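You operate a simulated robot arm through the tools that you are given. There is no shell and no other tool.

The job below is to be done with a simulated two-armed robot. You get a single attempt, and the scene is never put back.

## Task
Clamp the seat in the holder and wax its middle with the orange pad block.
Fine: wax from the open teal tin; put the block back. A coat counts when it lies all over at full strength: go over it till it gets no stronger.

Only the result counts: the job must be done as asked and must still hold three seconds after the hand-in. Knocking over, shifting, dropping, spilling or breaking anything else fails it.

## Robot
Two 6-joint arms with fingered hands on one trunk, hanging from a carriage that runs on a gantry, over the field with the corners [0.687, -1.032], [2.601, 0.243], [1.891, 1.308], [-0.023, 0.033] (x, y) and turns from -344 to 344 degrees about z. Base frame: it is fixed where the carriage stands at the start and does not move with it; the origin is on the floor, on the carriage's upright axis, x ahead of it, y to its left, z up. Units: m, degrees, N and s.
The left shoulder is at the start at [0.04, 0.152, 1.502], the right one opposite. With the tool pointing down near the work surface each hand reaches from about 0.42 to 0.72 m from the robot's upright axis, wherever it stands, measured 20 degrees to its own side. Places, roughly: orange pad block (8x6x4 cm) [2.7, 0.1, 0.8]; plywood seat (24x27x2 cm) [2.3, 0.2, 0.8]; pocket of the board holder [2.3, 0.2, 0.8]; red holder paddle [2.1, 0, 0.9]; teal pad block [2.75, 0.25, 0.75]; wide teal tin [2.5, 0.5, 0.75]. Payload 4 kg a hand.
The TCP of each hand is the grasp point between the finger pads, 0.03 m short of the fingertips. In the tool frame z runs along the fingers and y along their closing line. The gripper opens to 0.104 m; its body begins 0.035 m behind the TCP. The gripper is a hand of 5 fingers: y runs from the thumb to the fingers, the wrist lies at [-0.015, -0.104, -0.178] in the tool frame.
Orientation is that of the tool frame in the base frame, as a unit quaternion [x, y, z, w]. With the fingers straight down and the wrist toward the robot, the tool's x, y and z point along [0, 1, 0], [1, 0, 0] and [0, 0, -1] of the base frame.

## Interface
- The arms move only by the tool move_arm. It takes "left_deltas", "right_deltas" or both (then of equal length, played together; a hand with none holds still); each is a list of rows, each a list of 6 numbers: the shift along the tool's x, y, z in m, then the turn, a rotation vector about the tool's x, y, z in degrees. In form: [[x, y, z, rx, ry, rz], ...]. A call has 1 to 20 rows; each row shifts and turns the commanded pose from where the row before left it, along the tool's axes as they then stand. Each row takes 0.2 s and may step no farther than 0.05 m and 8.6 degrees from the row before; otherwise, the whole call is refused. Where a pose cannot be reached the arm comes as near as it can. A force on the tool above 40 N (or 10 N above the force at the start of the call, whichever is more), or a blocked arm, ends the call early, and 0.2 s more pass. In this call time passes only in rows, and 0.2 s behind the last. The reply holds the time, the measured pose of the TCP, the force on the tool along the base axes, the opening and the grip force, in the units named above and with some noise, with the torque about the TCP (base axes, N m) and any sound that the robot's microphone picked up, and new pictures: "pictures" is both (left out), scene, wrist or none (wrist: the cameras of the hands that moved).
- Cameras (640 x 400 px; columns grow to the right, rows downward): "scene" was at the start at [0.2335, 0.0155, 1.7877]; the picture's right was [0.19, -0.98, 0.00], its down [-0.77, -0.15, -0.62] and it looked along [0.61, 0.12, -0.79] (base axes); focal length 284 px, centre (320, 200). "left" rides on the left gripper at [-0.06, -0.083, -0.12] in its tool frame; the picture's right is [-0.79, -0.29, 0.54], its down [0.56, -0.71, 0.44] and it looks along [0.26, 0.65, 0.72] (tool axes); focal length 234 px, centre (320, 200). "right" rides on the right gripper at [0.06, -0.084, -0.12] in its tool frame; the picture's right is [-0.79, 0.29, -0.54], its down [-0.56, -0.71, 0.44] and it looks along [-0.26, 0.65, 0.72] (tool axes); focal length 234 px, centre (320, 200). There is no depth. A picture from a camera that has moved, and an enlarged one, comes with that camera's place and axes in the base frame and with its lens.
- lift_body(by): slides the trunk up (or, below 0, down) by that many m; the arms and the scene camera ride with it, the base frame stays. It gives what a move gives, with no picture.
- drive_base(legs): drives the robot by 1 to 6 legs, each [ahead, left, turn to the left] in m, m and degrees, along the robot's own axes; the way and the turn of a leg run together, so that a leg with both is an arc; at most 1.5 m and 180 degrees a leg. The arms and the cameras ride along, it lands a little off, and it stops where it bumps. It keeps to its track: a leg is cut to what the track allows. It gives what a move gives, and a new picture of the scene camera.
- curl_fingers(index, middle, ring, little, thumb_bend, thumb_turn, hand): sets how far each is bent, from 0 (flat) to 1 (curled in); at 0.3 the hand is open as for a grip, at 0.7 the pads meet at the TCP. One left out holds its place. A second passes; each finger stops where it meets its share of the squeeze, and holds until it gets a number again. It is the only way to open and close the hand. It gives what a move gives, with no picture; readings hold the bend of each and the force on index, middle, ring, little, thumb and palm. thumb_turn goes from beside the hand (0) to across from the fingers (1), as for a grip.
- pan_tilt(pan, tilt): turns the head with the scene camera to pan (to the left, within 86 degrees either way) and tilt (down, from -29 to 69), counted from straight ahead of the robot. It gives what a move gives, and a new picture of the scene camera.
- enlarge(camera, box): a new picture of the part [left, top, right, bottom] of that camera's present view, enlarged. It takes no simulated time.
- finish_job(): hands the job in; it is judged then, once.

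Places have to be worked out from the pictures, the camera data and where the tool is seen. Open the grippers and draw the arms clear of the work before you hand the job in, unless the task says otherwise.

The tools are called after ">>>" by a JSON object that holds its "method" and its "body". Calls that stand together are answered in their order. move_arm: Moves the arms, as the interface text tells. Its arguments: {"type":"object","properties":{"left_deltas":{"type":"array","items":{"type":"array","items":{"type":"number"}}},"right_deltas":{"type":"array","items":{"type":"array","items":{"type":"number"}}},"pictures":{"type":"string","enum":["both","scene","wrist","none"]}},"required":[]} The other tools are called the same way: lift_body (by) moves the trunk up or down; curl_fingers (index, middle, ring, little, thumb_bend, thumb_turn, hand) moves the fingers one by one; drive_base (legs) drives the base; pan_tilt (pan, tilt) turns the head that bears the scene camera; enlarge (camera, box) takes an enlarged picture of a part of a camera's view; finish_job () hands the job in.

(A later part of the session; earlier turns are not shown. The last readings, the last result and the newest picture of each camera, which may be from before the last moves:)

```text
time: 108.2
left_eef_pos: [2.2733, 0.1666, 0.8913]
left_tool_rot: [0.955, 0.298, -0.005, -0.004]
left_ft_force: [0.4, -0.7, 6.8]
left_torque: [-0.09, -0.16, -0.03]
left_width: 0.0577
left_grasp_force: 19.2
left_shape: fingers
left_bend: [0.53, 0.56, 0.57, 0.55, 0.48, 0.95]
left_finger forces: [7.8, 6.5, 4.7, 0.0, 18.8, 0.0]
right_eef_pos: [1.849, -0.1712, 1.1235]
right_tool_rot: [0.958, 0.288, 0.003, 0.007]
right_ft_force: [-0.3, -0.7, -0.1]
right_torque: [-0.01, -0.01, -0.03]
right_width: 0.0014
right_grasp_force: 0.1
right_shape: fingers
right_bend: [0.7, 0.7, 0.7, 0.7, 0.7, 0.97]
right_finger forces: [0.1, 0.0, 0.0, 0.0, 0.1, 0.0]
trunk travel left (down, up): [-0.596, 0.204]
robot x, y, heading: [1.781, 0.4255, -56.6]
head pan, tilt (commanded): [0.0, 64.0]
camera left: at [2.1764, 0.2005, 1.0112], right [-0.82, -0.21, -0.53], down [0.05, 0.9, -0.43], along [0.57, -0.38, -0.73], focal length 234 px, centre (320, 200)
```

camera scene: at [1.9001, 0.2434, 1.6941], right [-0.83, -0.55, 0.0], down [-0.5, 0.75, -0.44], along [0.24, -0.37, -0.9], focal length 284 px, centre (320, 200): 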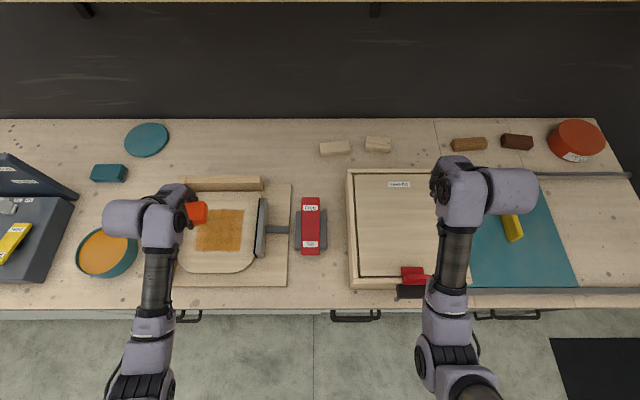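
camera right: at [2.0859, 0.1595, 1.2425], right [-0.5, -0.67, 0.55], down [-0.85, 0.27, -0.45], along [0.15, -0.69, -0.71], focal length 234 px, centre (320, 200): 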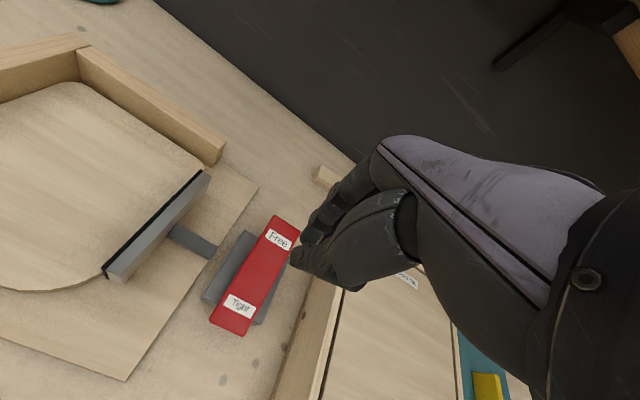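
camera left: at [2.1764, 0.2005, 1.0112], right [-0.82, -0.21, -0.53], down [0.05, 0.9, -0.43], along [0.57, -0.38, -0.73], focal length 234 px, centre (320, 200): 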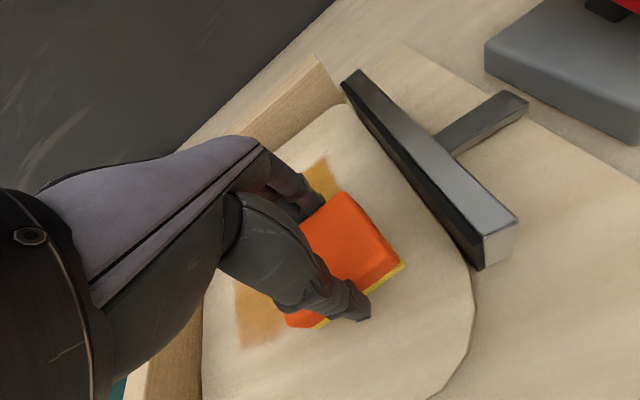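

Pressure is light (7 N) at the near edge. I'll press 1 mm deeper for the near strokes, doing another raster over the patch, then lift and compare.

>>> {"method": "move_arm", "body": {"left_deltas": [[0.0193, -0.004, 0.001, 0, 0, 0], [0.0193, 0, 0, 0, 0, 0], [0.0193, 0, 0, 0, 0, 0], [0.0193, 0, 0, 0, 0, 0], [0, 0.015, 0, 0, 0, 0], [-0.0193, 0, 0, 0, 0, 0], [-0.0193, 0, 0, 0, 0, 0], [-0.0193, 0, 0, 0, 0, 0], [-0.0193, 0, 0, 0, 0, 0], [0, 0.02, -0.0005, 0, 0, 0], [0.0193, 0, 0, 0, 0, 0], [0.0193, 0, 0, 0, 0, 0], [0.0193, 0, 0, 0, 0, 0], [0.0193, 0, 0, 0, 0, 0], [0, 0.02, -0.0005, 0, 0, 0], [-0.0193, 0, 0, 0, 0, 0], [-0.0193, 0, 0, 0, 0, 0], [-0.0193, 0, 0, 0, 0, 0], [-0.0193, 0, 0, 0, 0, 0]], "pictures": "none"}}

>>> {"method": "move_arm", "body": {"left_deltas": [[0, 0.02, 0, 0, 0, 0], [0.0193, 0, 0, 0, 0, 0], [0.0193, 0, 0, 0, 0, 0], [0.0193, 0, 0, 0, 0, 0], [0.0193, 0, 0, 0, 0, 0], [0, 0.02, 0, 0, 0, 0], [-0.0193, 0, 0, 0, 0, 0], [-0.0193, 0, 0, 0, 0, 0], [-0.0193, 0, 0, 0, 0, 0], [-0.0193, 0, 0, 0, 0, 0], [0.0193, 0.008, 0, 0, 0, 0], [0.0193, 0, 0, 0, 0, 0], [0.0193, 0, 0, 0, 0, 0], [0.0193, 0, 0, 0, 0, 0]], "pictures": "none"}}

>>> {"method": "move_arm", "body": {"left_deltas": [[0, 0, -0.006, 0, 0, 0], [0, 0, -0.02, 0, 0, 0], [0, 0, -0.03, 0, 0, 0], [0.02, -0.02, -0.03, 0, 0, 0], [0.02, -0.03, -0.02, 0, 0, 0], [0.02, -0.03, 0, 0, 0, 0]], "pictures": "both"}}

>>> {"method": "enlarge", "body": {"camera": "scene", "box": [180, 190, 260, 250]}}

```text
time: 112.2
left_eef_pos: [2.3044, 0.124, 0.8914]
left_tool_rot: [0.954, 0.298, -0.004, -0.003]
left_ft_force: [1.8, 0.6, 8.7]
left_torque: [-0.09, -0.13, 0.07]
left_width: 0.0581
left_grasp_force: 19.0
left_shape: fingers
left_bend: [0.54, 0.57, 0.57, 0.55, 0.48, 0.95]
left_finger forces: [7.7, 6.2, 4.6, 0.0, 19.8, 0.1]
right_eef_pos: [1.8474, -0.1706, 1.1229]
right_tool_rot: [0.957, 0.288, 0.001, 0.009]
right_ft_force: [-0.2, 0.0, -0.7]
right_torque: [0.01, -0.03, 0.0]
right_width: 0.0013
right_grasp_force: 0.1
right_shape: fingers
right_bend: [0.7, 0.7, 0.7, 0.7, 0.7, 0.97]
right_finger forces: [0.0, 0.0, 0.0, 0.0, 0.0, 0.0]
trunk travel left (down, up): [-0.596, 0.204]
robot x, y, heading: [1.7787, 0.426, -56.7]
head pan, tilt (commanded): [0.0, 64.0]
```

```text
time: 115.2
left_eef_pos: [2.3936, 0.1282, 0.8886]
left_tool_rot: [0.954, 0.298, -0.004, -0.002]
left_ft_force: [-3.6, -2.5, 18.9]
left_torque: [-0.07, -0.05, -0.02]
left_width: 0.0579
left_grasp_force: 19.1
left_shape: fingers
left_bend: [0.53, 0.57, 0.58, 0.55, 0.48, 0.94]
left_finger forces: [7.5, 6.1, 4.2, 0.0, 21.1, 0.0]
right_eef_pos: [1.8475, -0.1713, 1.1238]
right_tool_rot: [0.957, 0.289, 0.002, 0.007]
right_ft_force: [-0.5, -0.6, 0.6]
right_torque: [-0.02, -0.02, 0.01]
right_width: 0.0015
right_grasp_force: 0.1
right_shape: fingers
right_bend: [0.7, 0.7, 0.7, 0.7, 0.7, 0.97]
right_finger forces: [0.1, 0.0, 0.1, 0.0, 0.1, 0.0]
trunk travel left (down, up): [-0.596, 0.204]
robot x, y, heading: [1.7778, 0.4282, -56.6]
head pan, tilt (commanded): [0.0, 64.0]
```

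```text
time: 116.6
left_eef_pos: [2.3996, 0.2324, 0.9957]
left_tool_rot: [0.955, 0.298, -0.005, -0.005]
left_ft_force: [0.2, 0.5, -0.9]
left_torque: [-0.02, 0.0, -0.01]
left_width: 0.0576
left_grasp_force: 16.7
left_shape: fingers
left_bend: [0.53, 0.56, 0.57, 0.55, 0.48, 0.95]
left_finger forces: [7.6, 5.4, 4.0, 0.0, 17.6, 0.0]
right_eef_pos: [1.8466, -0.1684, 1.1232]
right_tool_rot: [0.958, 0.288, 0.002, 0.007]
right_ft_force: [0.7, -0.7, -0.1]
right_torque: [-0.01, 0.02, -0.01]
right_width: 0.0014
right_grasp_force: 0.1
right_shape: fingers
right_bend: [0.7, 0.7, 0.7, 0.7, 0.7, 0.97]
right_finger forces: [0.0, 0.1, 0.0, 0.1, 0.0, 0.0]
trunk travel left (down, up): [-0.596, 0.204]
robot x, y, heading: [1.7765, 0.4269, -56.7]
head pan, tilt (commanded): [0.0, 64.0]
camera scene: at [1.9002, 0.2439, 1.694], right [-0.83, -0.55, 0.0], down [-0.5, 0.75, -0.44], along [0.24, -0.36, -0.9], focal length 284 px, centre (320, 200)
camera left: at [2.3031, 0.2657, 1.1152], right [-0.82, -0.21, -0.53], down [0.05, 0.9, -0.43], along [0.57, -0.38, -0.73], focal length 234 px, centre (320, 200)
```

scene: 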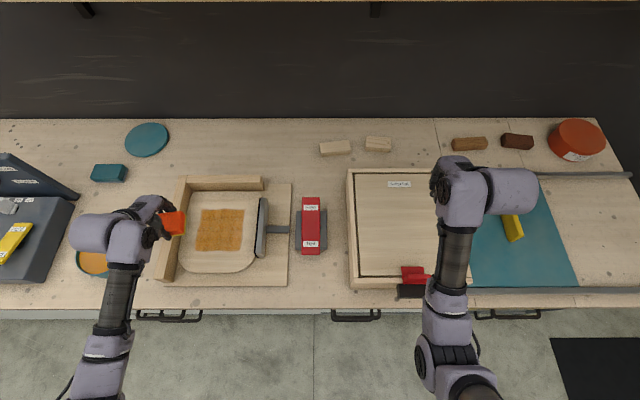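
left: 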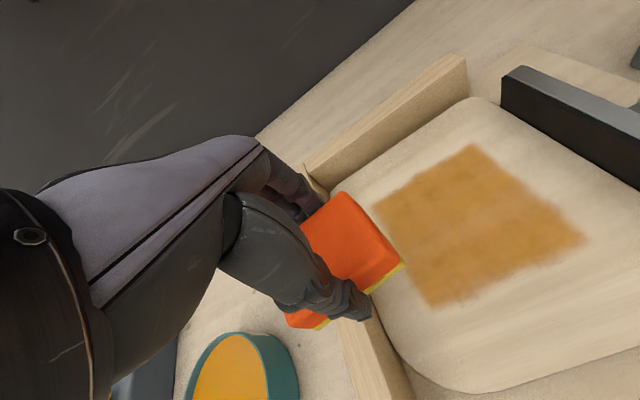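

```text
6.67 times, centred on (220, 220) of scene
camera zoom: at [1.9002, 0.2439, 1.694], right [-0.83, -0.55, 0.0], down [-0.5, 0.75, -0.44], along [0.24, -0.36, -0.9], focal length 1893 px, centre (987, 67)
```

zoom: 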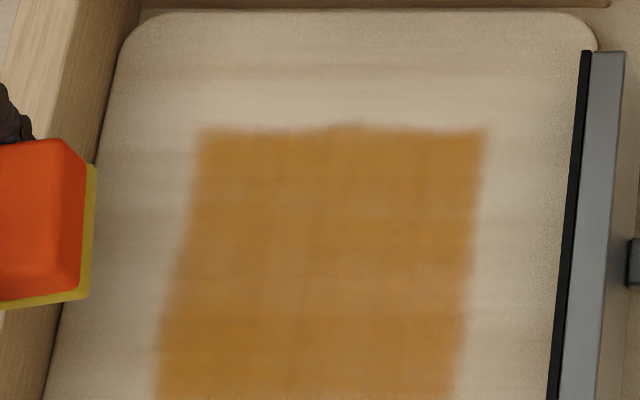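

The coat looks stronger and more even now. I'll frame the whole patch to compare its parts.

>>> {"method": "enlarge", "body": {"camera": "scene", "box": [188, 200, 252, 256]}}

>>> {"method": "enlarge", "body": {"camera": "left", "box": [350, 130, 600, 310]}}

```text
7.14 times, centred on (220, 228) of scene
camera zoom: at [1.9002, 0.2439, 1.694], right [-0.83, -0.55, 0.0], down [-0.5, 0.75, -0.44], along [0.24, -0.36, -0.9], focal length 2028 px, centre (1034, 0)
```

zoom: 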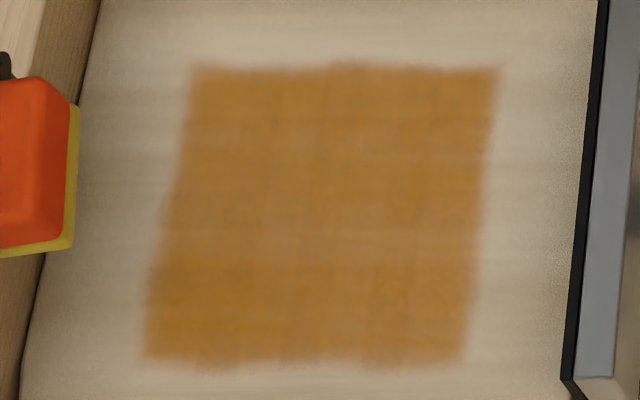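

```text
2.22 times, centred on (475, 220) of left
camera zoom: at [2.3031, 0.2657, 1.1152], right [-0.82, -0.21, -0.53], down [0.05, 0.9, -0.43], along [0.57, -0.38, -0.73], focal length 520 px, centre (-24, 156)
```

zoom: 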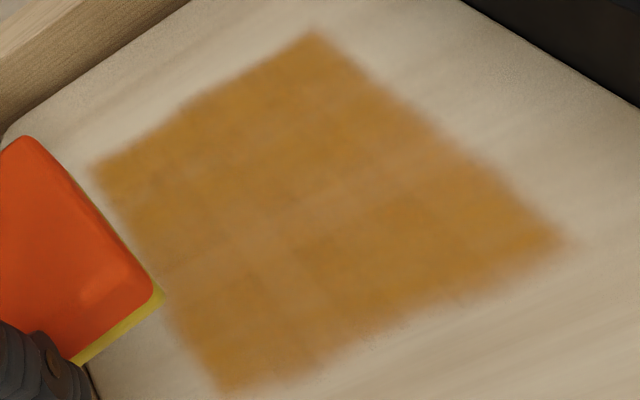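

There is still a faint lighter band across the middle, so I'll reload once more and give it further passes. First I draw the hand to a comfortable spot and drive back to the tin.

>>> {"method": "move_arm", "body": {"left_deltas": [[-0.025, 0.015, -0.01, 0, 0, 0], [-0.025, 0.015, -0.005, 0, 0, 0]], "pictures": "none"}}

>>> {"method": "drive_base", "body": {"legs": [[-0.06, 0.29, 0.4]]}}

>>> {"method": "enlarge", "body": {"camera": "scene", "box": [160, 150, 360, 275]}}

```text
time: 117.2
left_eef_pos: [2.3759, 0.1748, 1.0108]
left_tool_rot: [0.954, 0.299, -0.005, -0.003]
left_ft_force: [-0.4, -0.3, -1.4]
left_torque: [-0.02, -0.01, -0.04]
left_width: 0.0573
left_grasp_force: 17.8
left_shape: fingers
left_bend: [0.53, 0.56, 0.57, 0.55, 0.48, 0.95]
left_finger forces: [7.5, 5.3, 4.1, 0.0, 17.6, 0.0]
right_eef_pos: [1.8465, -0.1698, 1.1221]
right_tool_rot: [0.957, 0.289, 0.003, 0.008]
right_ft_force: [0.8, 0.4, 0.1]
right_torque: [0.03, 0.01, 0.03]
right_width: 0.0011
right_grasp_force: 0.1
right_shape: fingers
right_bend: [0.7, 0.7, 0.7, 0.7, 0.7, 0.97]
right_finger forces: [0.0, 0.0, 0.1, 0.0, 0.0, 0.0]
trunk travel left (down, up): [-0.596, 0.204]
robot x, y, heading: [1.7847, 0.4274, -56.5]
head pan, tilt (commanded): [0.0, 64.0]
```

```text
time: 119.2
left_eef_pos: [2.5831, 0.3913, 1.0108]
left_tool_rot: [0.953, 0.304, -0.004, -0.003]
left_ft_force: [-0.4, 0.6, -1.3]
left_torque: [-0.03, -0.01, -0.02]
left_width: 0.0578
left_grasp_force: 18.3
left_shape: fingers
left_bend: [0.53, 0.56, 0.57, 0.55, 0.48, 0.95]
left_finger forces: [7.4, 5.4, 4.1, 0.0, 17.5, 0.1]
right_eef_pos: [2.0568, 0.0394, 1.1232]
right_tool_rot: [0.956, 0.293, 0.003, 0.008]
right_ft_force: [-0.2, 0.7, 0.2]
right_torque: [-0.03, 0.02, 0.03]
right_width: 0.0014
right_grasp_force: 0.0
right_shape: fingers
right_bend: [0.7, 0.7, 0.7, 0.7, 0.7, 0.97]
right_finger forces: [0.0, 0.0, 0.0, 0.0, 0.0, 0.0]
trunk travel left (down, up): [-0.596, 0.204]
robot x, y, heading: [1.9824, 0.6387, -55.8]
head pan, tilt (commanded): [0.0, 64.0]
camera scene: at [2.1066, 0.4541, 1.6941], right [-0.83, -0.56, 0.0], down [-0.5, 0.74, -0.44], along [0.25, -0.36, -0.9], focal length 284 px, centre (320, 200)
```

scene: 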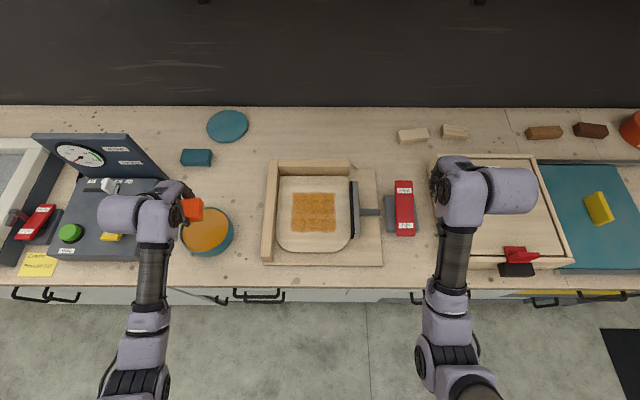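

```text
3.20 times, centred on (260, 212) of scene
camera zoom: at [2.1066, 0.4541, 1.6941], right [-0.83, -0.56, 0.0], down [-0.5, 0.74, -0.44], along [0.25, -0.36, -0.9], focal length 908 px, centre (512, 160)
```

zoom: 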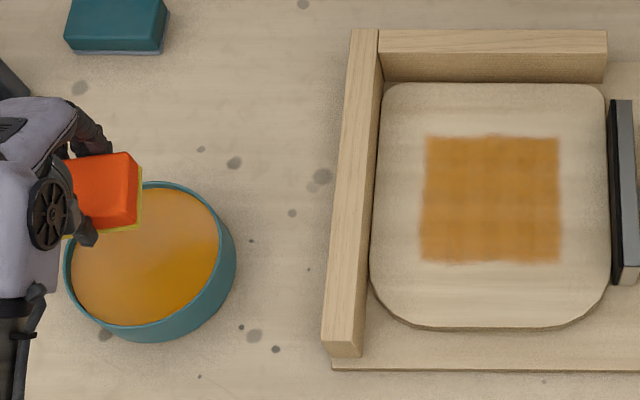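

The TCP landed right at the earlier dip position. I'll lower to the wax again.

>>> {"method": "move_arm", "body": {"left_deltas": [[-0.001, -0.002, 0.025, 0, 0, 0], [0, 0, 0.025, 0, 0, 0], [0, 0, 0.025, 0, 0, 0], [0, 0, 0.018, 0, 0, 0], [0, 0, 0.008, 0, 0, 0], [0, 0, 0.004, 0, 0, 0], [0, 0, 0.0035, 0, 0, 0]], "pictures": "wrist"}}

```text
time: 120.8
left_eef_pos: [2.5802, 0.3919, 0.9033]
left_tool_rot: [0.953, 0.304, -0.005, -0.001]
left_ft_force: [-1.9, 3.1, 9.8]
left_torque: [-0.06, -0.07, 0.04]
left_width: 0.0575
left_grasp_force: 19.6
left_shape: fingers
left_bend: [0.53, 0.56, 0.57, 0.55, 0.48, 0.95]
left_finger forces: [7.0, 5.5, 4.1, 0.1, 21.9, 0.0]
right_eef_pos: [2.0583, 0.0405, 1.122]
right_tool_rot: [0.956, 0.292, 0.002, 0.008]
right_ft_force: [-0.1, 0.4, -0.4]
right_torque: [0.02, -0.03, 0.02]
right_width: 0.0013
right_grasp_force: 0.1
right_shape: fingers
right_bend: [0.7, 0.7, 0.7, 0.7, 0.7, 0.97]
right_finger forces: [0.0, 0.1, 0.0, 0.1, 0.1, 0.0]
trunk travel left (down, up): [-0.596, 0.204]
robot x, y, heading: [1.983, 0.6381, -55.9]
head pan, tilt (commanded): [0.0, 64.0]
camera left: at [2.4828, 0.4247, 1.0235], right [-0.82, -0.22, -0.54], down [0.04, 0.9, -0.44], along [0.58, -0.38, -0.72], focal length 234 px, centre (320, 200)
```

left: 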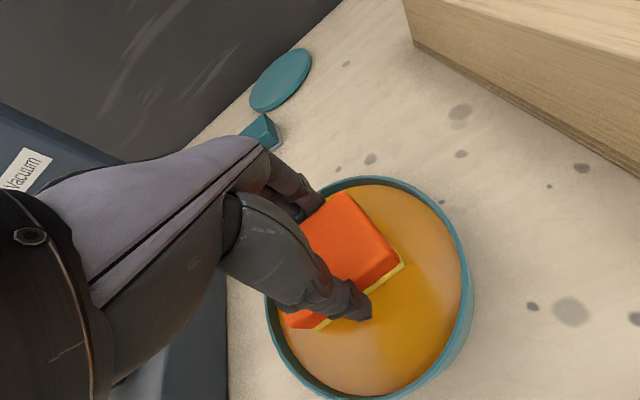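

Contact at 10 N with the felt bright again. I'll press 1 mm more, lift out, and drive back to the seat.

>>> {"method": "move_arm", "body": {"left_deltas": [[0, 0, 0.001, 0, 0, 0], [0, 0, -0.006, 0, 0, 0], [0, 0, -0.015, 0, 0, 0], [0, 0, -0.027, 0, 0, 0], [0, 0, -0.03, 0, 0, 0], [0, 0, -0.03, 0, 0, 0]], "pictures": "none"}}

>>> {"method": "drive_base", "body": {"legs": [[0.062, -0.304, -0.3]]}}

```text
time: 122.2
left_eef_pos: [2.5817, 0.3933, 1.0079]
left_tool_rot: [0.953, 0.304, -0.005, -0.005]
left_ft_force: [0.3, -0.3, -0.7]
left_torque: [-0.02, 0.02, 0.03]
left_width: 0.0573
left_grasp_force: 17.7
left_shape: fingers
left_bend: [0.53, 0.56, 0.57, 0.55, 0.48, 0.95]
left_finger forces: [7.6, 5.3, 4.1, 0.1, 17.6, 0.0]
right_eef_pos: [2.0581, 0.0394, 1.1227]
right_tool_rot: [0.956, 0.292, 0.003, 0.008]
right_ft_force: [0.6, -0.4, -0.1]
right_torque: [0.0, 0.0, 0.03]
right_width: 0.0014
right_grasp_force: 0.0
right_shape: fingers
right_bend: [0.7, 0.7, 0.7, 0.7, 0.7, 0.97]
right_finger forces: [0.0, 0.1, 0.1, 0.0, 0.0, 0.0]
trunk travel left (down, up): [-0.596, 0.204]
robot x, y, heading: [1.9819, 0.6364, -55.6]
head pan, tilt (commanded): [0.0, 64.0]
```

```text
time: 124.3
left_eef_pos: [2.3599, 0.1656, 1.0086]
left_tool_rot: [0.955, 0.297, -0.005, -0.003]
left_ft_force: [-0.4, -0.4, -1.6]
left_torque: [0.05, -0.02, -0.02]
left_width: 0.0573
left_grasp_force: 17.8
left_shape: fingers
left_bend: [0.53, 0.56, 0.57, 0.55, 0.48, 0.95]
left_finger forces: [7.6, 5.2, 4.1, 0.0, 17.6, 0.1]
right_eef_pos: [1.8317, -0.181, 1.1223]
right_tool_rot: [0.958, 0.287, 0.002, 0.007]
right_ft_force: [0.1, -0.7, 0.3]
right_torque: [-0.01, -0.02, 0.0]
right_width: 0.0012
right_grasp_force: 0.1
right_shape: fingers
right_bend: [0.7, 0.7, 0.7, 0.7, 0.7, 0.97]
right_finger forces: [0.0, 0.0, 0.0, 0.0, 0.0, 0.0]
trunk travel left (down, up): [-0.596, 0.204]
robot x, y, heading: [1.7665, 0.4163, -56.4]
head pan, tilt (commanded): [0.0, 64.0]
camera scene: at [1.8856, 0.2324, 1.6941], right [-0.83, -0.55, 0.0], down [-0.49, 0.75, -0.44], along [0.24, -0.37, -0.9], focal length 284 px, centre (320, 200)
```

scene: 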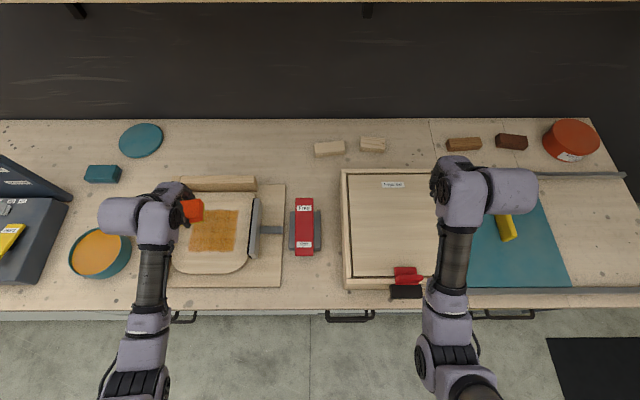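

I'm back over the seat with a fresh load. I'll move to the near end of the patch and press down.

>>> {"method": "move_arm", "body": {"left_deltas": [[0, -0.025, 0.01, 0, 0, 0], [0, -0.025, 0.015, 0, 0, 0], [0, 0, 0.025, 0, 0, 0], [0, 0, 0.025, 0, 0, 0], [0, 0, 0.025, 0, 0, 0], [0, 0, 0.01, 0, 0, 0], [0, 0, 0.006, 0, 0, 0], [0, 0, 0.0035, 0, 0, 0], [0, 0, 0.002, 0, 0, 0]], "pictures": "none"}}

```text
time: 126.3
left_eef_pos: [2.3318, 0.2055, 0.8886]
left_tool_rot: [0.955, 0.297, -0.003, 0.0]
left_ft_force: [-5.6, 2.8, 23.6]
left_torque: [0.03, 0.01, -0.04]
left_width: 0.058
left_grasp_force: 20.2
left_shape: fingers
left_bend: [0.54, 0.57, 0.57, 0.55, 0.48, 0.94]
left_finger forces: [6.4, 5.5, 3.8, 0.1, 24.2, 0.0]
right_eef_pos: [1.8332, -0.1824, 1.1237]
right_tool_rot: [0.958, 0.286, 0.002, 0.007]
right_ft_force: [-0.1, 0.1, -0.7]
right_torque: [0.01, -0.02, -0.01]
right_width: 0.0007
right_grasp_force: 0.0
right_shape: fingers
right_bend: [0.7, 0.7, 0.7, 0.7, 0.7, 0.97]
right_finger forces: [0.0, 0.0, 0.1, 0.0, 0.0, 0.0]
trunk travel left (down, up): [-0.596, 0.204]
robot x, y, heading: [1.76, 0.4189, -56.6]
head pan, tilt (commanded): [0.0, 64.0]
```

23.6 N of contact. I'll raster the patch with closely spaced lines.

>>> {"method": "move_arm", "body": {"left_deltas": [[0.012, -0.005, 0, 0, 0, 0], [-0.0215, 0, 0, 0, 0, 0], [-0.0215, 0, 0, 0, 0, 0], [-0.0215, 0, 0, 0, 0, 0], [-0.0215, 0, 0, 0, 0, 0], [0, 0.017, 0, 0, 0, 0], [0.0215, 0, 0, 0, 0, 0], [0.0215, 0, 0, 0, 0, 0], [0.0215, 0, 0, 0, 0, 0], [0.0215, 0, 0, 0, 0, 0], [0, 0.017, 0, 0, 0, 0], [-0.0215, 0, 0, 0, 0, 0], [-0.0215, 0, 0, 0, 0, 0], [-0.0215, 0, 0, 0, 0, 0], [-0.0215, 0, 0, 0, 0, 0], [0, 0.017, 0, 0, 0, 0], [0.0215, 0, 0, 0, 0, 0], [0.0215, 0, 0, 0, 0, 0], [0.0215, 0, 0, 0, 0, 0], [0.0215, 0, 0, 0, 0, 0]], "pictures": "none"}}

>>> {"method": "move_arm", "body": {"left_deltas": [[0, 0.017, 0, 0, 0, 0], [-0.0215, 0, 0, 0, 0, 0], [-0.0215, 0, 0, 0, 0, 0], [-0.0215, 0, 0, 0, 0, 0], [-0.0215, 0, 0, 0, 0, 0], [0, 0.017, 0, 0, 0, 0], [0.0215, 0, 0, 0, 0, 0], [0.0215, 0, 0, 0, 0, 0], [0.0215, 0, 0, 0, 0, 0], [0.0215, 0, 0, 0, 0, 0], [0, 0.017, 0, 0, 0, 0], [-0.0215, 0, 0, 0, 0, 0], [-0.0215, 0, 0, 0, 0, 0], [-0.0215, 0, 0, 0, 0, 0], [-0.0215, 0, 0, 0, 0, 0]], "pictures": "wrist"}}

```text
time: 130.5
left_eef_pos: [2.3696, 0.1751, 0.888]
left_tool_rot: [0.955, 0.297, -0.005, -0.001]
left_ft_force: [-3.9, -3.4, 21.2]
left_torque: [-0.09, 0.0, 0.02]
left_width: 0.0584
left_grasp_force: 18.9
left_shape: fingers
left_bend: [0.53, 0.57, 0.58, 0.55, 0.49, 0.93]
left_finger forces: [7.9, 6.4, 4.1, 0.0, 20.3, 0.1]
right_eef_pos: [1.8313, -0.1823, 1.1238]
right_tool_rot: [0.958, 0.287, 0.002, 0.007]
right_ft_force: [0.1, -0.2, 0.1]
right_torque: [-0.02, 0.02, -0.03]
right_width: 0.0013
right_grasp_force: 0.1
right_shape: fingers
right_bend: [0.7, 0.7, 0.7, 0.7, 0.7, 0.97]
right_finger forces: [0.1, 0.0, 0.0, 0.0, 0.0, 0.1]
trunk travel left (down, up): [-0.596, 0.204]
robot x, y, heading: [1.7626, 0.4154, -56.6]
head pan, tilt (commanded): [0.0, 64.0]
```

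```text
time: 133.7
left_eef_pos: [2.3266, 0.0844, 0.8863]
left_tool_rot: [0.955, 0.298, -0.004, -0.002]
left_ft_force: [2.6, 1.7, 15.0]
left_torque: [-0.1, -0.29, 0.1]
left_width: 0.0586
left_grasp_force: 20.0
left_shape: fingers
left_bend: [0.53, 0.56, 0.57, 0.55, 0.48, 0.95]
left_finger forces: [8.4, 6.8, 4.7, 0.0, 20.3, 0.0]
right_eef_pos: [1.8334, -0.1813, 1.1235]
right_tool_rot: [0.958, 0.287, 0.003, 0.007]
right_ft_force: [0.1, 0.7, -0.2]
right_torque: [-0.03, 0.03, 0.01]
right_width: 0.0013
right_grasp_force: 0.1
right_shape: fingers
right_bend: [0.7, 0.7, 0.7, 0.7, 0.7, 0.97]
right_finger forces: [0.0, 0.0, 0.0, 0.0, 0.0, 0.0]
trunk travel left (down, up): [-0.596, 0.204]
robot x, y, heading: [1.7626, 0.4147, -56.6]
head pan, tilt (commanded): [0.0, 64.0]
camera left: at [2.2294, 0.1184, 1.0075], right [-0.82, -0.21, -0.54], down [0.05, 0.9, -0.43], along [0.57, -0.38, -0.72], focal length 234 px, centre (320, 200)
```

left: 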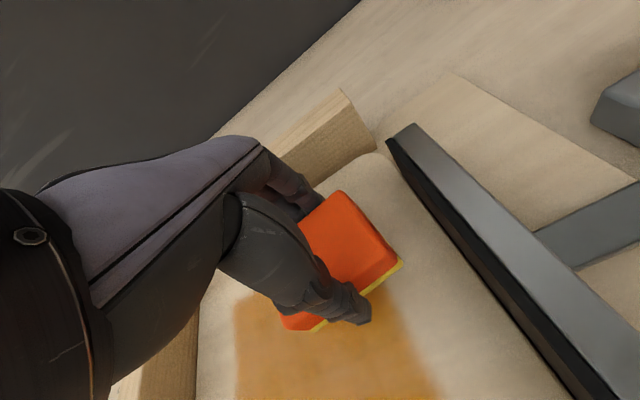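

The coat near the pad looks richer. I'll follow with cross strokes toward and away from me, with slightly lighter pressure since the block is creeping up in the grip.

>>> {"method": "move_arm", "body": {"left_deltas": [[0, -0.0205, -0.0005, 0, 0, 0], [0, -0.0205, 0, 0, 0, 0], [0, -0.0205, 0, 0, 0, 0], [0, -0.0205, 0, 0, 0, 0], [0, -0.0205, 0, 0, 0, 0], [0.02, 0, 0, 0, 0, 0], [0, 0.0205, 0, 0, 0, 0], [0, 0.0205, 0, 0, 0, 0], [0, 0.0205, 0, 0, 0, 0], [0, 0.0205, 0, 0, 0, 0], [0, 0.0205, 0, 0, 0, 0], [0.02, 0, 0, 0, 0, 0], [0, -0.0205, 0, 0, 0, 0], [0, -0.0205, 0, 0, 0, 0], [0, -0.0205, 0, 0, 0, 0], [0, -0.0205, 0, 0, 0, 0], [0, -0.0205, 0, 0, 0, 0]], "pictures": "none"}}

>>> {"method": "move_arm", "body": {"left_deltas": [[0.02, 0, 0, 0, 0, 0], [0, 0.0205, 0, 0, 0, 0], [0, 0.0205, 0, 0, 0, 0], [0, 0.0205, 0, 0, 0, 0], [0, 0.0205, 0, 0, 0, 0], [0, 0.0205, 0, 0, 0, 0], [0.02, 0, 0, 0, 0, 0], [0, -0.0205, 0, 0, 0, 0], [0, -0.0205, 0, 0, 0, 0], [0, -0.0205, 0, 0, 0, 0], [0, -0.0205, 0, 0, 0, 0], [0, -0.0205, 0, 0, 0, 0]], "pictures": "none"}}

>>> {"method": "move_arm", "body": {"left_deltas": [[0, 0, -0.006, 0, 0, 0], [0, 0, -0.02, 0, 0, 0], [0.02, 0, -0.03, 0, 0, 0], [0.03, 0.01, -0.03, 0, 0, 0], [0.02, 0.01, -0.03, 0, 0, 0]], "pictures": "both"}}

>>> {"method": "enlarge", "body": {"camera": "scene", "box": [180, 200, 244, 256]}}

>>> {"method": "enlarge", "body": {"camera": "left", "box": [350, 130, 600, 310]}}

```text
time: 137.3
left_eef_pos: [2.299, 0.193, 0.888]
left_tool_rot: [0.955, 0.297, -0.004, -0.003]
left_ft_force: [1.2, -1.3, 9.9]
left_torque: [-0.22, -0.26, -0.05]
left_width: 0.0583
left_grasp_force: 19.2
left_shape: fingers
left_bend: [0.52, 0.56, 0.57, 0.55, 0.49, 0.95]
left_finger forces: [8.7, 6.8, 4.9, 0.0, 18.4, 0.0]
right_eef_pos: [1.8342, -0.1831, 1.1238]
right_tool_rot: [0.958, 0.286, 0.002, 0.008]
right_ft_force: [-0.3, -0.3, 0.0]
right_torque: [0.02, 0.0, -0.02]
right_width: 0.0015
right_grasp_force: 0.1
right_shape: fingers
right_bend: [0.7, 0.7, 0.7, 0.7, 0.7, 0.97]
right_finger forces: [0.1, 0.0, 0.0, 0.0, 0.1, 0.0]
trunk travel left (down, up): [-0.596, 0.204]
robot x, y, heading: [1.7645, 0.4161, -56.7]
head pan, tilt (commanded): [0.0, 64.0]
```

```text
time: 139.9
left_eef_pos: [2.3326, 0.2138, 0.887]
left_tool_rot: [0.955, 0.296, -0.005, -0.003]
left_ft_force: [0.2, -0.7, 6.1]
left_torque: [-0.12, -0.18, -0.01]
left_width: 0.0581
left_grasp_force: 18.5
left_shape: fingers
left_bend: [0.53, 0.56, 0.57, 0.55, 0.49, 0.95]
left_finger forces: [8.3, 6.3, 4.4, 0.1, 18.5, 0.0]
right_eef_pos: [1.8319, -0.1825, 1.1224]
right_tool_rot: [0.958, 0.286, 0.002, 0.007]
right_ft_force: [0.0, -0.4, 0.6]
right_torque: [-0.01, 0.01, -0.01]
right_width: 0.0012
right_grasp_force: 0.0
right_shape: fingers
right_bend: [0.7, 0.7, 0.7, 0.7, 0.7, 0.97]
right_finger forces: [0.0, 0.0, 0.1, 0.0, 0.0, 0.0]
trunk travel left (down, up): [-0.596, 0.204]
robot x, y, heading: [1.7633, 0.4164, -56.8]
head pan, tilt (commanded): [0.0, 64.0]
```

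```text
time: 141.1
left_eef_pos: [2.4022, 0.2394, 1.0039]
left_tool_rot: [0.955, 0.297, -0.005, -0.003]
left_ft_force: [0.7, 1.0, -1.7]
left_torque: [0.01, 0.04, 0.0]
left_width: 0.0578
left_grasp_force: 18.3
left_shape: fingers
left_bend: [0.53, 0.56, 0.57, 0.55, 0.49, 0.95]
left_finger forces: [8.1, 5.4, 4.1, 0.0, 17.6, 0.0]
right_eef_pos: [1.8321, -0.1815, 1.1226]
right_tool_rot: [0.958, 0.286, 0.002, 0.008]
right_ft_force: [0.0, 0.5, -0.4]
right_torque: [-0.01, 0.0, 0.0]
right_width: 0.001
right_grasp_force: 0.1
right_shape: fingers
right_bend: [0.7, 0.7, 0.7, 0.7, 0.7, 0.97]
right_finger forces: [0.1, 0.0, 0.0, 0.1, 0.1, 0.0]
trunk travel left (down, up): [-0.596, 0.204]
robot x, y, heading: [1.7617, 0.4188, -56.6]
head pan, tilt (commanded): [0.0, 64.0]
camera scene: at [1.8861, 0.2325, 1.6942], right [-0.83, -0.55, 0.0], down [-0.49, 0.75, -0.44], along [0.24, -0.37, -0.9], focal length 284 px, centre (320, 200)
camera left: at [2.3041, 0.2729, 1.1242], right [-0.82, -0.21, -0.53], down [0.05, 0.9, -0.43], along [0.57, -0.38, -0.73], focal length 234 px, centre (320, 200)
```

scene: 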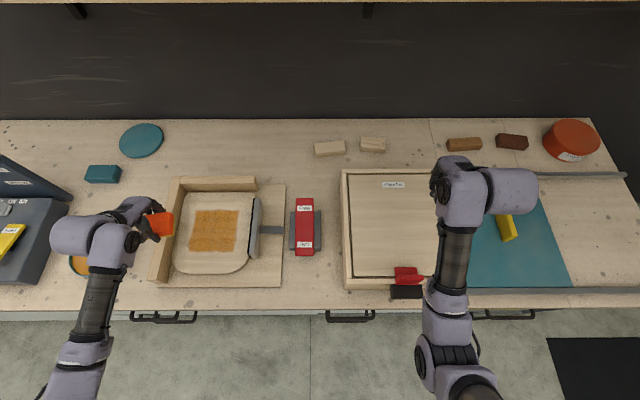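
left: 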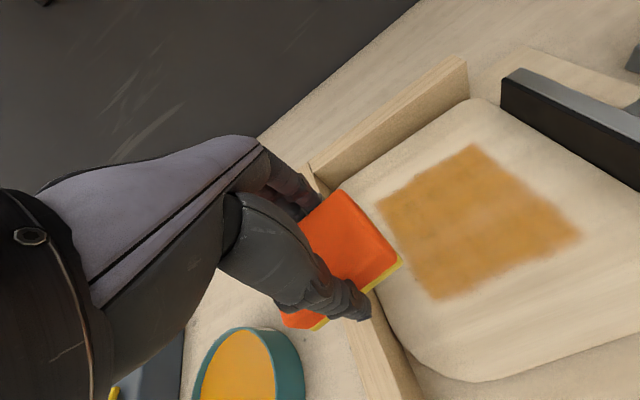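

```text
7.14 times, centred on (212, 228) of scene
camera zoom: at [1.8861, 0.2325, 1.6942], right [-0.83, -0.55, 0.0], down [-0.49, 0.75, -0.44], along [0.24, -0.37, -0.9], focal length 2028 px, centre (1091, 0)
```

zoom: 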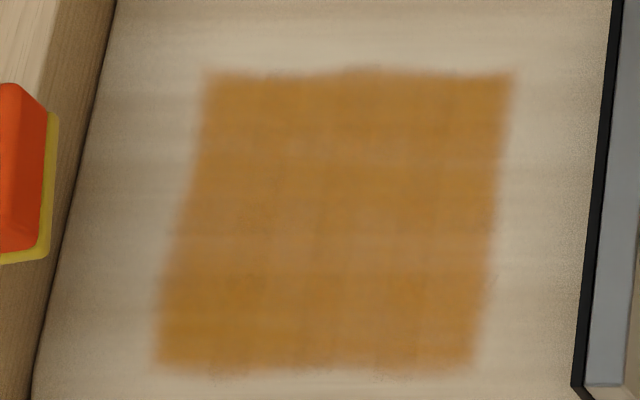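

```text
2.22 times, centred on (475, 220) of left
camera zoom: at [2.3041, 0.2729, 1.1242], right [-0.82, -0.21, -0.53], down [0.05, 0.9, -0.43], along [0.57, -0.38, -0.73], focal length 520 px, centre (-24, 156)
```

zoom: 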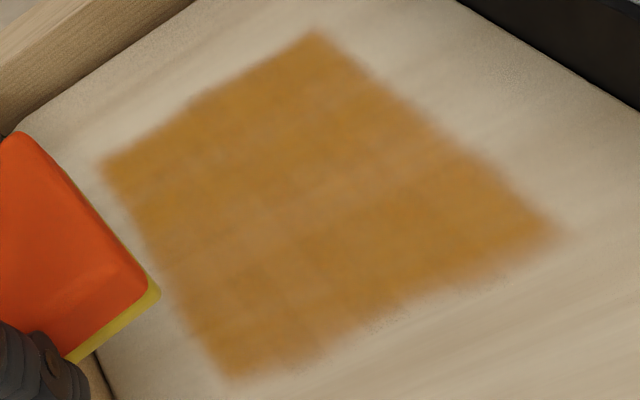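

The coat is richer and nearly even; the faint light band seems to follow the wood grain. To be sure it gets no stronger I'll give one more slightly wider pass with the wax left on the pad, and compare.

>>> {"method": "move_arm", "body": {"left_deltas": [[-0.033, -0.013, 0, 0, 0, 0], [-0.033, -0.013, 0.01, 0, 0, 0], [0, 0, 0.03, 0, 0, 0], [0, 0, 0.03, 0, 0, 0], [0, 0, 0.025, 0, 0, 0], [0, 0, 0.012, 0, 0, 0], [0, 0, 0.006, 0, 0, 0], [0, 0, 0.003, 0, 0, 0], [0, 0, 0.0015, 0, 0, 0]], "pictures": "none"}}

```text
time: 143.1
left_eef_pos: [2.3335, 0.2225, 0.8881]
left_tool_rot: [0.955, 0.297, -0.004, -0.002]
left_ft_force: [-3.4, 3.4, 12.3]
left_torque: [-0.1, -0.07, 0.0]
left_width: 0.058
left_grasp_force: 19.1
left_shape: fingers
left_bend: [0.53, 0.56, 0.57, 0.55, 0.49, 0.95]
left_finger forces: [7.3, 5.5, 3.9, 0.0, 21.5, 0.1]
right_eef_pos: [1.8315, -0.1807, 1.1219]
right_tool_rot: [0.958, 0.287, 0.001, 0.008]
right_ft_force: [0.3, -0.4, 0.4]
right_torque: [-0.01, -0.05, 0.02]
right_width: 0.0015
right_grasp_force: 0.1
right_shape: fingers
right_bend: [0.7, 0.7, 0.7, 0.7, 0.7, 0.97]
right_finger forces: [0.0, 0.0, 0.0, 0.0, 0.1, 0.1]
trunk travel left (down, up): [-0.596, 0.204]
robot x, y, heading: [1.7634, 0.4179, -56.7]
head pan, tilt (commanded): [0.0, 64.0]
```

12 N contact. I'll run the wider raster now.

>>> {"method": "move_arm", "body": {"left_deltas": [[-0.0225, 0, 0.0005, 0, 0, 0], [-0.0225, 0, 0, 0, 0, 0], [-0.0225, 0, 0, 0, 0, 0], [-0.0225, 0, 0, 0, 0, 0], [0, 0.02, 0, 0, 0, 0], [0.0225, 0, 0, 0, 0, 0], [0.0225, 0, 0, 0, 0, 0], [0.0225, 0, 0, 0, 0, 0], [0.0225, 0, 0, 0, 0, 0], [0, 0.02, 0, 0, 0, 0], [-0.0225, 0, 0, 0, 0, 0], [-0.0225, 0, 0, 0, 0, 0], [-0.0225, 0, 0, 0, 0, 0], [-0.0225, 0, 0, 0, 0, 0], [0, 0.02, 0, 0, 0, 0], [0.0225, 0, 0, 0, 0, 0], [0.0225, 0, 0, 0, 0, 0], [0.0225, 0, 0, 0, 0, 0], [0.0225, 0, 0, 0, 0, 0]], "pictures": "none"}}

>>> {"method": "move_arm", "body": {"left_deltas": [[0, 0.02, 0, 0, 0, 0], [-0.0225, 0, 0, 0, 0, 0], [-0.0225, 0, 0, 0, 0, 0], [-0.0225, 0, 0, 0, 0, 0], [-0.0225, 0, 0, 0, 0, 0], [0, 0.02, 0, 0, 0, 0], [0.0225, 0, 0, 0, 0, 0], [0.0225, 0, 0, 0, 0, 0], [0.0225, 0, 0, 0, 0, 0], [0.0225, 0, 0, 0, 0, 0], [0, 0.02, 0, 0, 0, 0], [-0.0225, 0, 0, 0, 0, 0], [-0.0225, 0, 0, 0, 0, 0], [-0.0225, 0, 0, 0, 0, 0], [-0.0225, 0, 0, 0, 0, 0]], "pictures": "none"}}

>>> {"method": "move_arm", "body": {"left_deltas": [[0, -0.021, 0, 0, 0, 0], [0, -0.021, 0, 0, 0, 0], [0, -0.021, 0, 0, 0, 0], [0, -0.021, 0, 0, 0, 0], [0, -0.021, 0, 0, 0, 0], [0.03, 0, 0, 0, 0, 0], [0, 0.021, 0, 0, 0, 0], [0, 0.021, 0, 0, 0, 0], [0, 0.021, 0, 0, 0, 0], [0, 0.021, 0, 0, 0, 0], [0, 0.021, 0, 0, 0, 0], [0.03, 0, 0, 0, 0, 0], [0, -0.021, 0, 0, 0, 0], [0, -0.021, 0, 0, 0, 0], [0, -0.021, 0, 0, 0, 0], [0, -0.021, 0, 0, 0, 0], [0, -0.021, 0, 0, 0, 0]], "pictures": "none"}}

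>>> {"method": "move_arm", "body": {"left_deltas": [[0.03, 0, 0, 0, 0, 0], [0, 0.021, 0, 0, 0, 0], [0, 0.021, 0, 0, 0, 0], [0, 0.021, 0, 0, 0, 0], [0, 0.021, 0, 0, 0, 0], [0, 0.021, 0, 0, 0, 0], [0, 0, -0.006, 0, 0, 0], [0, 0, -0.02, 0, 0, 0], [0.02, -0.03, -0.03, 0, 0, 0], [0.03, -0.03, -0.03, 0, 0, 0], [0.02, -0.03, -0.03, 0, 0, 0]], "pictures": "both"}}

>>> {"method": "enlarge", "body": {"camera": "scene", "box": [180, 200, 244, 256]}}

>>> {"method": "enlarge", "body": {"camera": "left", "box": [350, 130, 600, 310]}}

```text
time: 147.1
left_eef_pos: [2.3671, 0.1718, 0.8865]
left_tool_rot: [0.955, 0.297, -0.005, -0.003]
left_ft_force: [-3.4, -2.0, 12.0]
left_torque: [-0.25, -0.2, -0.07]
left_width: 0.0588
left_grasp_force: 19.2
left_shape: fingers
left_bend: [0.53, 0.56, 0.57, 0.55, 0.48, 0.94]
left_finger forces: [8.0, 6.6, 4.5, 0.1, 20.0, 0.0]
right_eef_pos: [1.8328, -0.1819, 1.1231]
right_tool_rot: [0.958, 0.286, 0.002, 0.007]
right_ft_force: [0.5, -0.3, -0.5]
right_torque: [-0.01, -0.01, -0.04]
right_width: 0.0014
right_grasp_force: 0.0
right_shape: fingers
right_bend: [0.7, 0.7, 0.7, 0.7, 0.7, 0.97]
right_finger forces: [0.0, 0.1, 0.0, 0.0, 0.0, 0.0]
trunk travel left (down, up): [-0.596, 0.204]
robot x, y, heading: [1.7608, 0.4178, -56.9]
head pan, tilt (commanded): [0.0, 64.0]
```

```text
time: 150.3
left_eef_pos: [2.3254, 0.0717, 0.8863]
left_tool_rot: [0.955, 0.298, -0.004, -0.003]
left_ft_force: [1.6, 0.8, 12.6]
left_torque: [-0.15, -0.32, 0.09]
left_width: 0.0586
left_grasp_force: 20.3
left_shape: fingers
left_bend: [0.53, 0.56, 0.57, 0.55, 0.48, 0.94]
left_finger forces: [8.8, 7.0, 4.6, 0.1, 20.3, 0.0]
right_eef_pos: [1.8335, -0.1814, 1.1224]
right_tool_rot: [0.958, 0.286, 0.002, 0.008]
right_ft_force: [0.3, -0.5, -0.5]
right_torque: [0.01, 0.0, -0.02]
right_width: 0.0012
right_grasp_force: 0.1
right_shape: fingers
right_bend: [0.7, 0.7, 0.7, 0.7, 0.7, 0.97]
right_finger forces: [0.0, 0.1, 0.1, 0.0, 0.0, 0.0]
trunk travel left (down, up): [-0.596, 0.204]
robot x, y, heading: [1.7642, 0.4162, -56.6]
head pan, tilt (commanded): [0.0, 64.0]
```

```text
time: 153.9
left_eef_pos: [2.317, 0.1922, 0.8857]
left_tool_rot: [0.955, 0.297, -0.005, -0.002]
left_ft_force: [0.6, -2.3, 10.6]
left_torque: [-0.27, -0.23, -0.01]
left_width: 0.0578
left_grasp_force: 19.5
left_shape: fingers
left_bend: [0.52, 0.56, 0.57, 0.55, 0.49, 0.95]
left_finger forces: [8.9, 6.8, 4.9, 0.0, 18.5, 0.1]
right_eef_pos: [1.8339, -0.1825, 1.1232]
right_tool_rot: [0.958, 0.287, 0.002, 0.008]
right_ft_force: [-0.8, -0.8, -0.7]
right_torque: [0.01, 0.0, -0.03]
right_width: 0.0014
right_grasp_force: 0.0
right_shape: fingers
right_bend: [0.7, 0.7, 0.7, 0.7, 0.7, 0.97]
right_finger forces: [0.1, 0.0, 0.1, 0.0, 0.0, 0.0]
trunk travel left (down, up): [-0.596, 0.204]
robot x, y, heading: [1.7642, 0.4139, -56.7]
head pan, tilt (commanded): [0.0, 64.0]
```

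```text
refused: row 10 steps farther than a row can; nothing moved
```

```text
7.14 times, centred on (212, 228) of scene
camera zoom: at [1.8863, 0.2322, 1.6944], right [-0.83, -0.55, 0.0], down [-0.49, 0.75, -0.44], along [0.24, -0.37, -0.9], focal length 2028 px, centre (1091, 0)
```

zoom: 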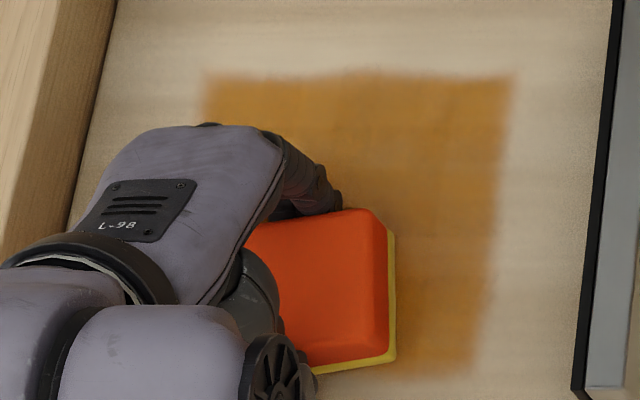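

```text
2.22 times, centred on (475, 220) of left
camera zoom: at [2.221, 0.2262, 1.0066], right [-0.82, -0.21, -0.53], down [0.05, 0.9, -0.43], along [0.57, -0.38, -0.72], focal length 520 px, centre (-24, 156)
```

zoom: 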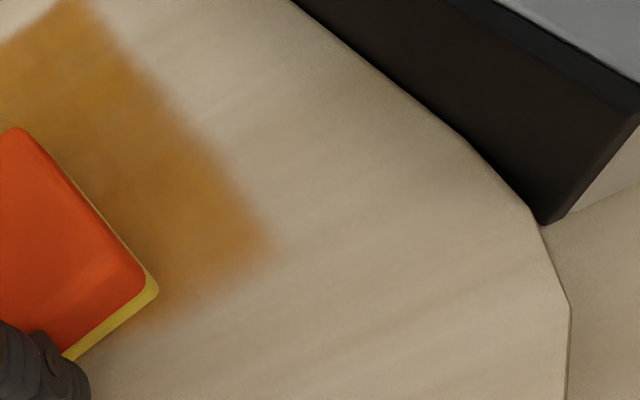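

The last call was refused because one row was slightly too long; nothing moved. I'll repeat it with shorter rows.

>>> {"method": "move_arm", "body": {"left_deltas": [[0.03, -0.01, 0, 0, 0, 0], [0, 0.021, 0, 0, 0, 0], [0, 0.021, 0, 0, 0, 0], [0, 0.021, 0, 0, 0, 0], [0, 0.021, 0, 0, 0, 0], [0, 0.021, 0, 0, 0, 0], [0, 0, -0.006, 0, 0, 0], [0, 0, -0.02, 0, 0, 0], [0.015, -0.02, -0.03, 0, 0, 0], [0.02, -0.025, -0.03, 0, 0, 0], [0.02, -0.025, -0.03, 0, 0, 0], [0.015, -0.02, 0, 0, 0, 0]], "pictures": "both"}}

>>> {"method": "enlarge", "body": {"camera": "scene", "box": [180, 200, 244, 256]}}

>>> {"method": "enlarge", "body": {"camera": "left", "box": [350, 130, 600, 310]}}

```text
time: 156.5
left_eef_pos: [2.4036, 0.2443, 1.0002]
left_tool_rot: [0.955, 0.297, -0.004, -0.005]
left_ft_force: [-0.5, -0.2, -0.7]
left_torque: [-0.02, 0.0, -0.02]
left_width: 0.0577
left_grasp_force: 17.9
left_shape: fingers
left_bend: [0.53, 0.56, 0.58, 0.55, 0.49, 0.95]
left_finger forces: [8.6, 5.4, 4.1, 0.1, 18.2, 0.0]
right_eef_pos: [1.8324, -0.1803, 1.1213]
right_tool_rot: [0.958, 0.287, 0.002, 0.007]
right_ft_force: [0.0, -0.3, -0.6]
right_torque: [-0.03, -0.04, 0.0]
right_width: 0.0012
right_grasp_force: 0.0
right_shape: fingers
right_bend: [0.7, 0.7, 0.7, 0.7, 0.7, 0.97]
right_finger forces: [0.1, 0.0, 0.0, 0.0, 0.0, 0.0]
trunk travel left (down, up): [-0.596, 0.204]
robot x, y, heading: [1.7634, 0.4128, -56.6]
head pan, tilt (commanded): [0.0, 64.0]
camera scene: at [1.8857, 0.2328, 1.694], right [-0.83, -0.55, 0.0], down [-0.49, 0.75, -0.44], along [0.24, -0.37, -0.9], focal length 284 px, centre (320, 200)
camera left: at [2.3071, 0.2796, 1.1204], right [-0.82, -0.21, -0.53], down [0.05, 0.9, -0.43], along [0.57, -0.38, -0.73], focal length 234 px, centre (320, 200)
```

scene: 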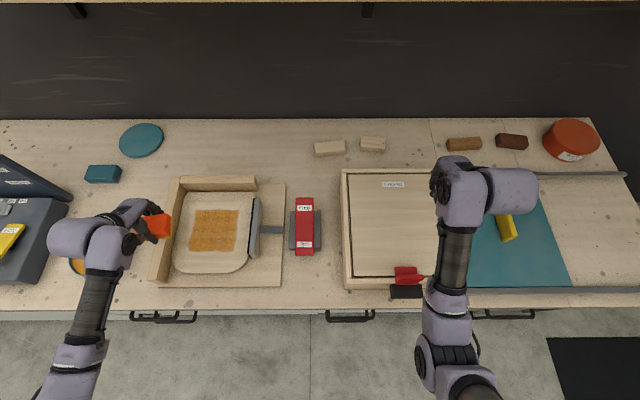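
left: 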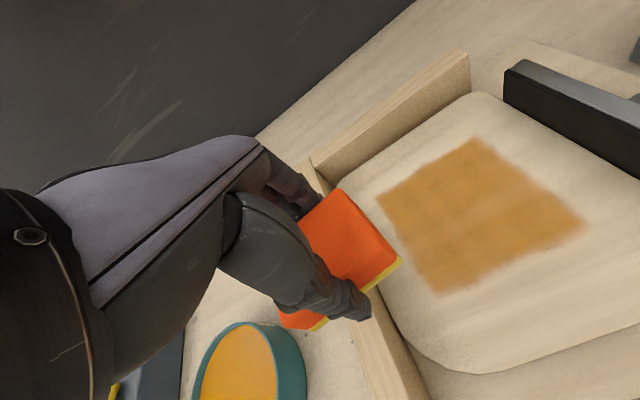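

```text
7.14 times, centred on (212, 228) of scene
camera zoom: at [1.8857, 0.2328, 1.694], right [-0.83, -0.55, 0.0], down [-0.49, 0.75, -0.44], along [0.24, -0.37, -0.9], focal length 2028 px, centre (1091, 0)
```

zoom: 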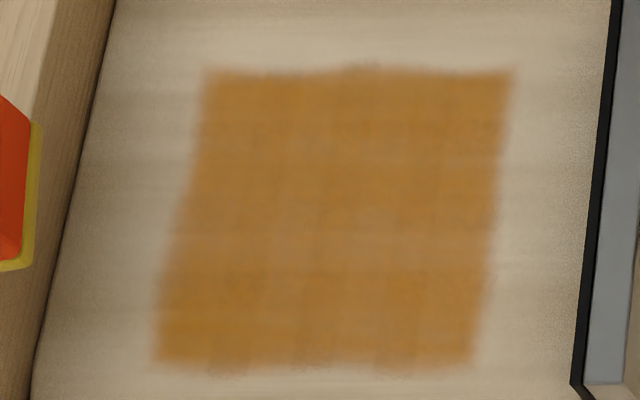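

```text
2.22 times, centred on (475, 220) of left
camera zoom: at [2.3071, 0.2796, 1.1204], right [-0.82, -0.21, -0.53], down [0.05, 0.9, -0.43], along [0.57, -0.38, -0.73], focal length 520 px, centre (-24, 156)
```

zoom: 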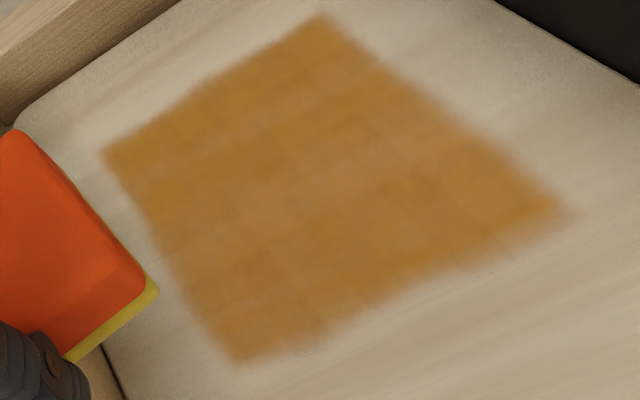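

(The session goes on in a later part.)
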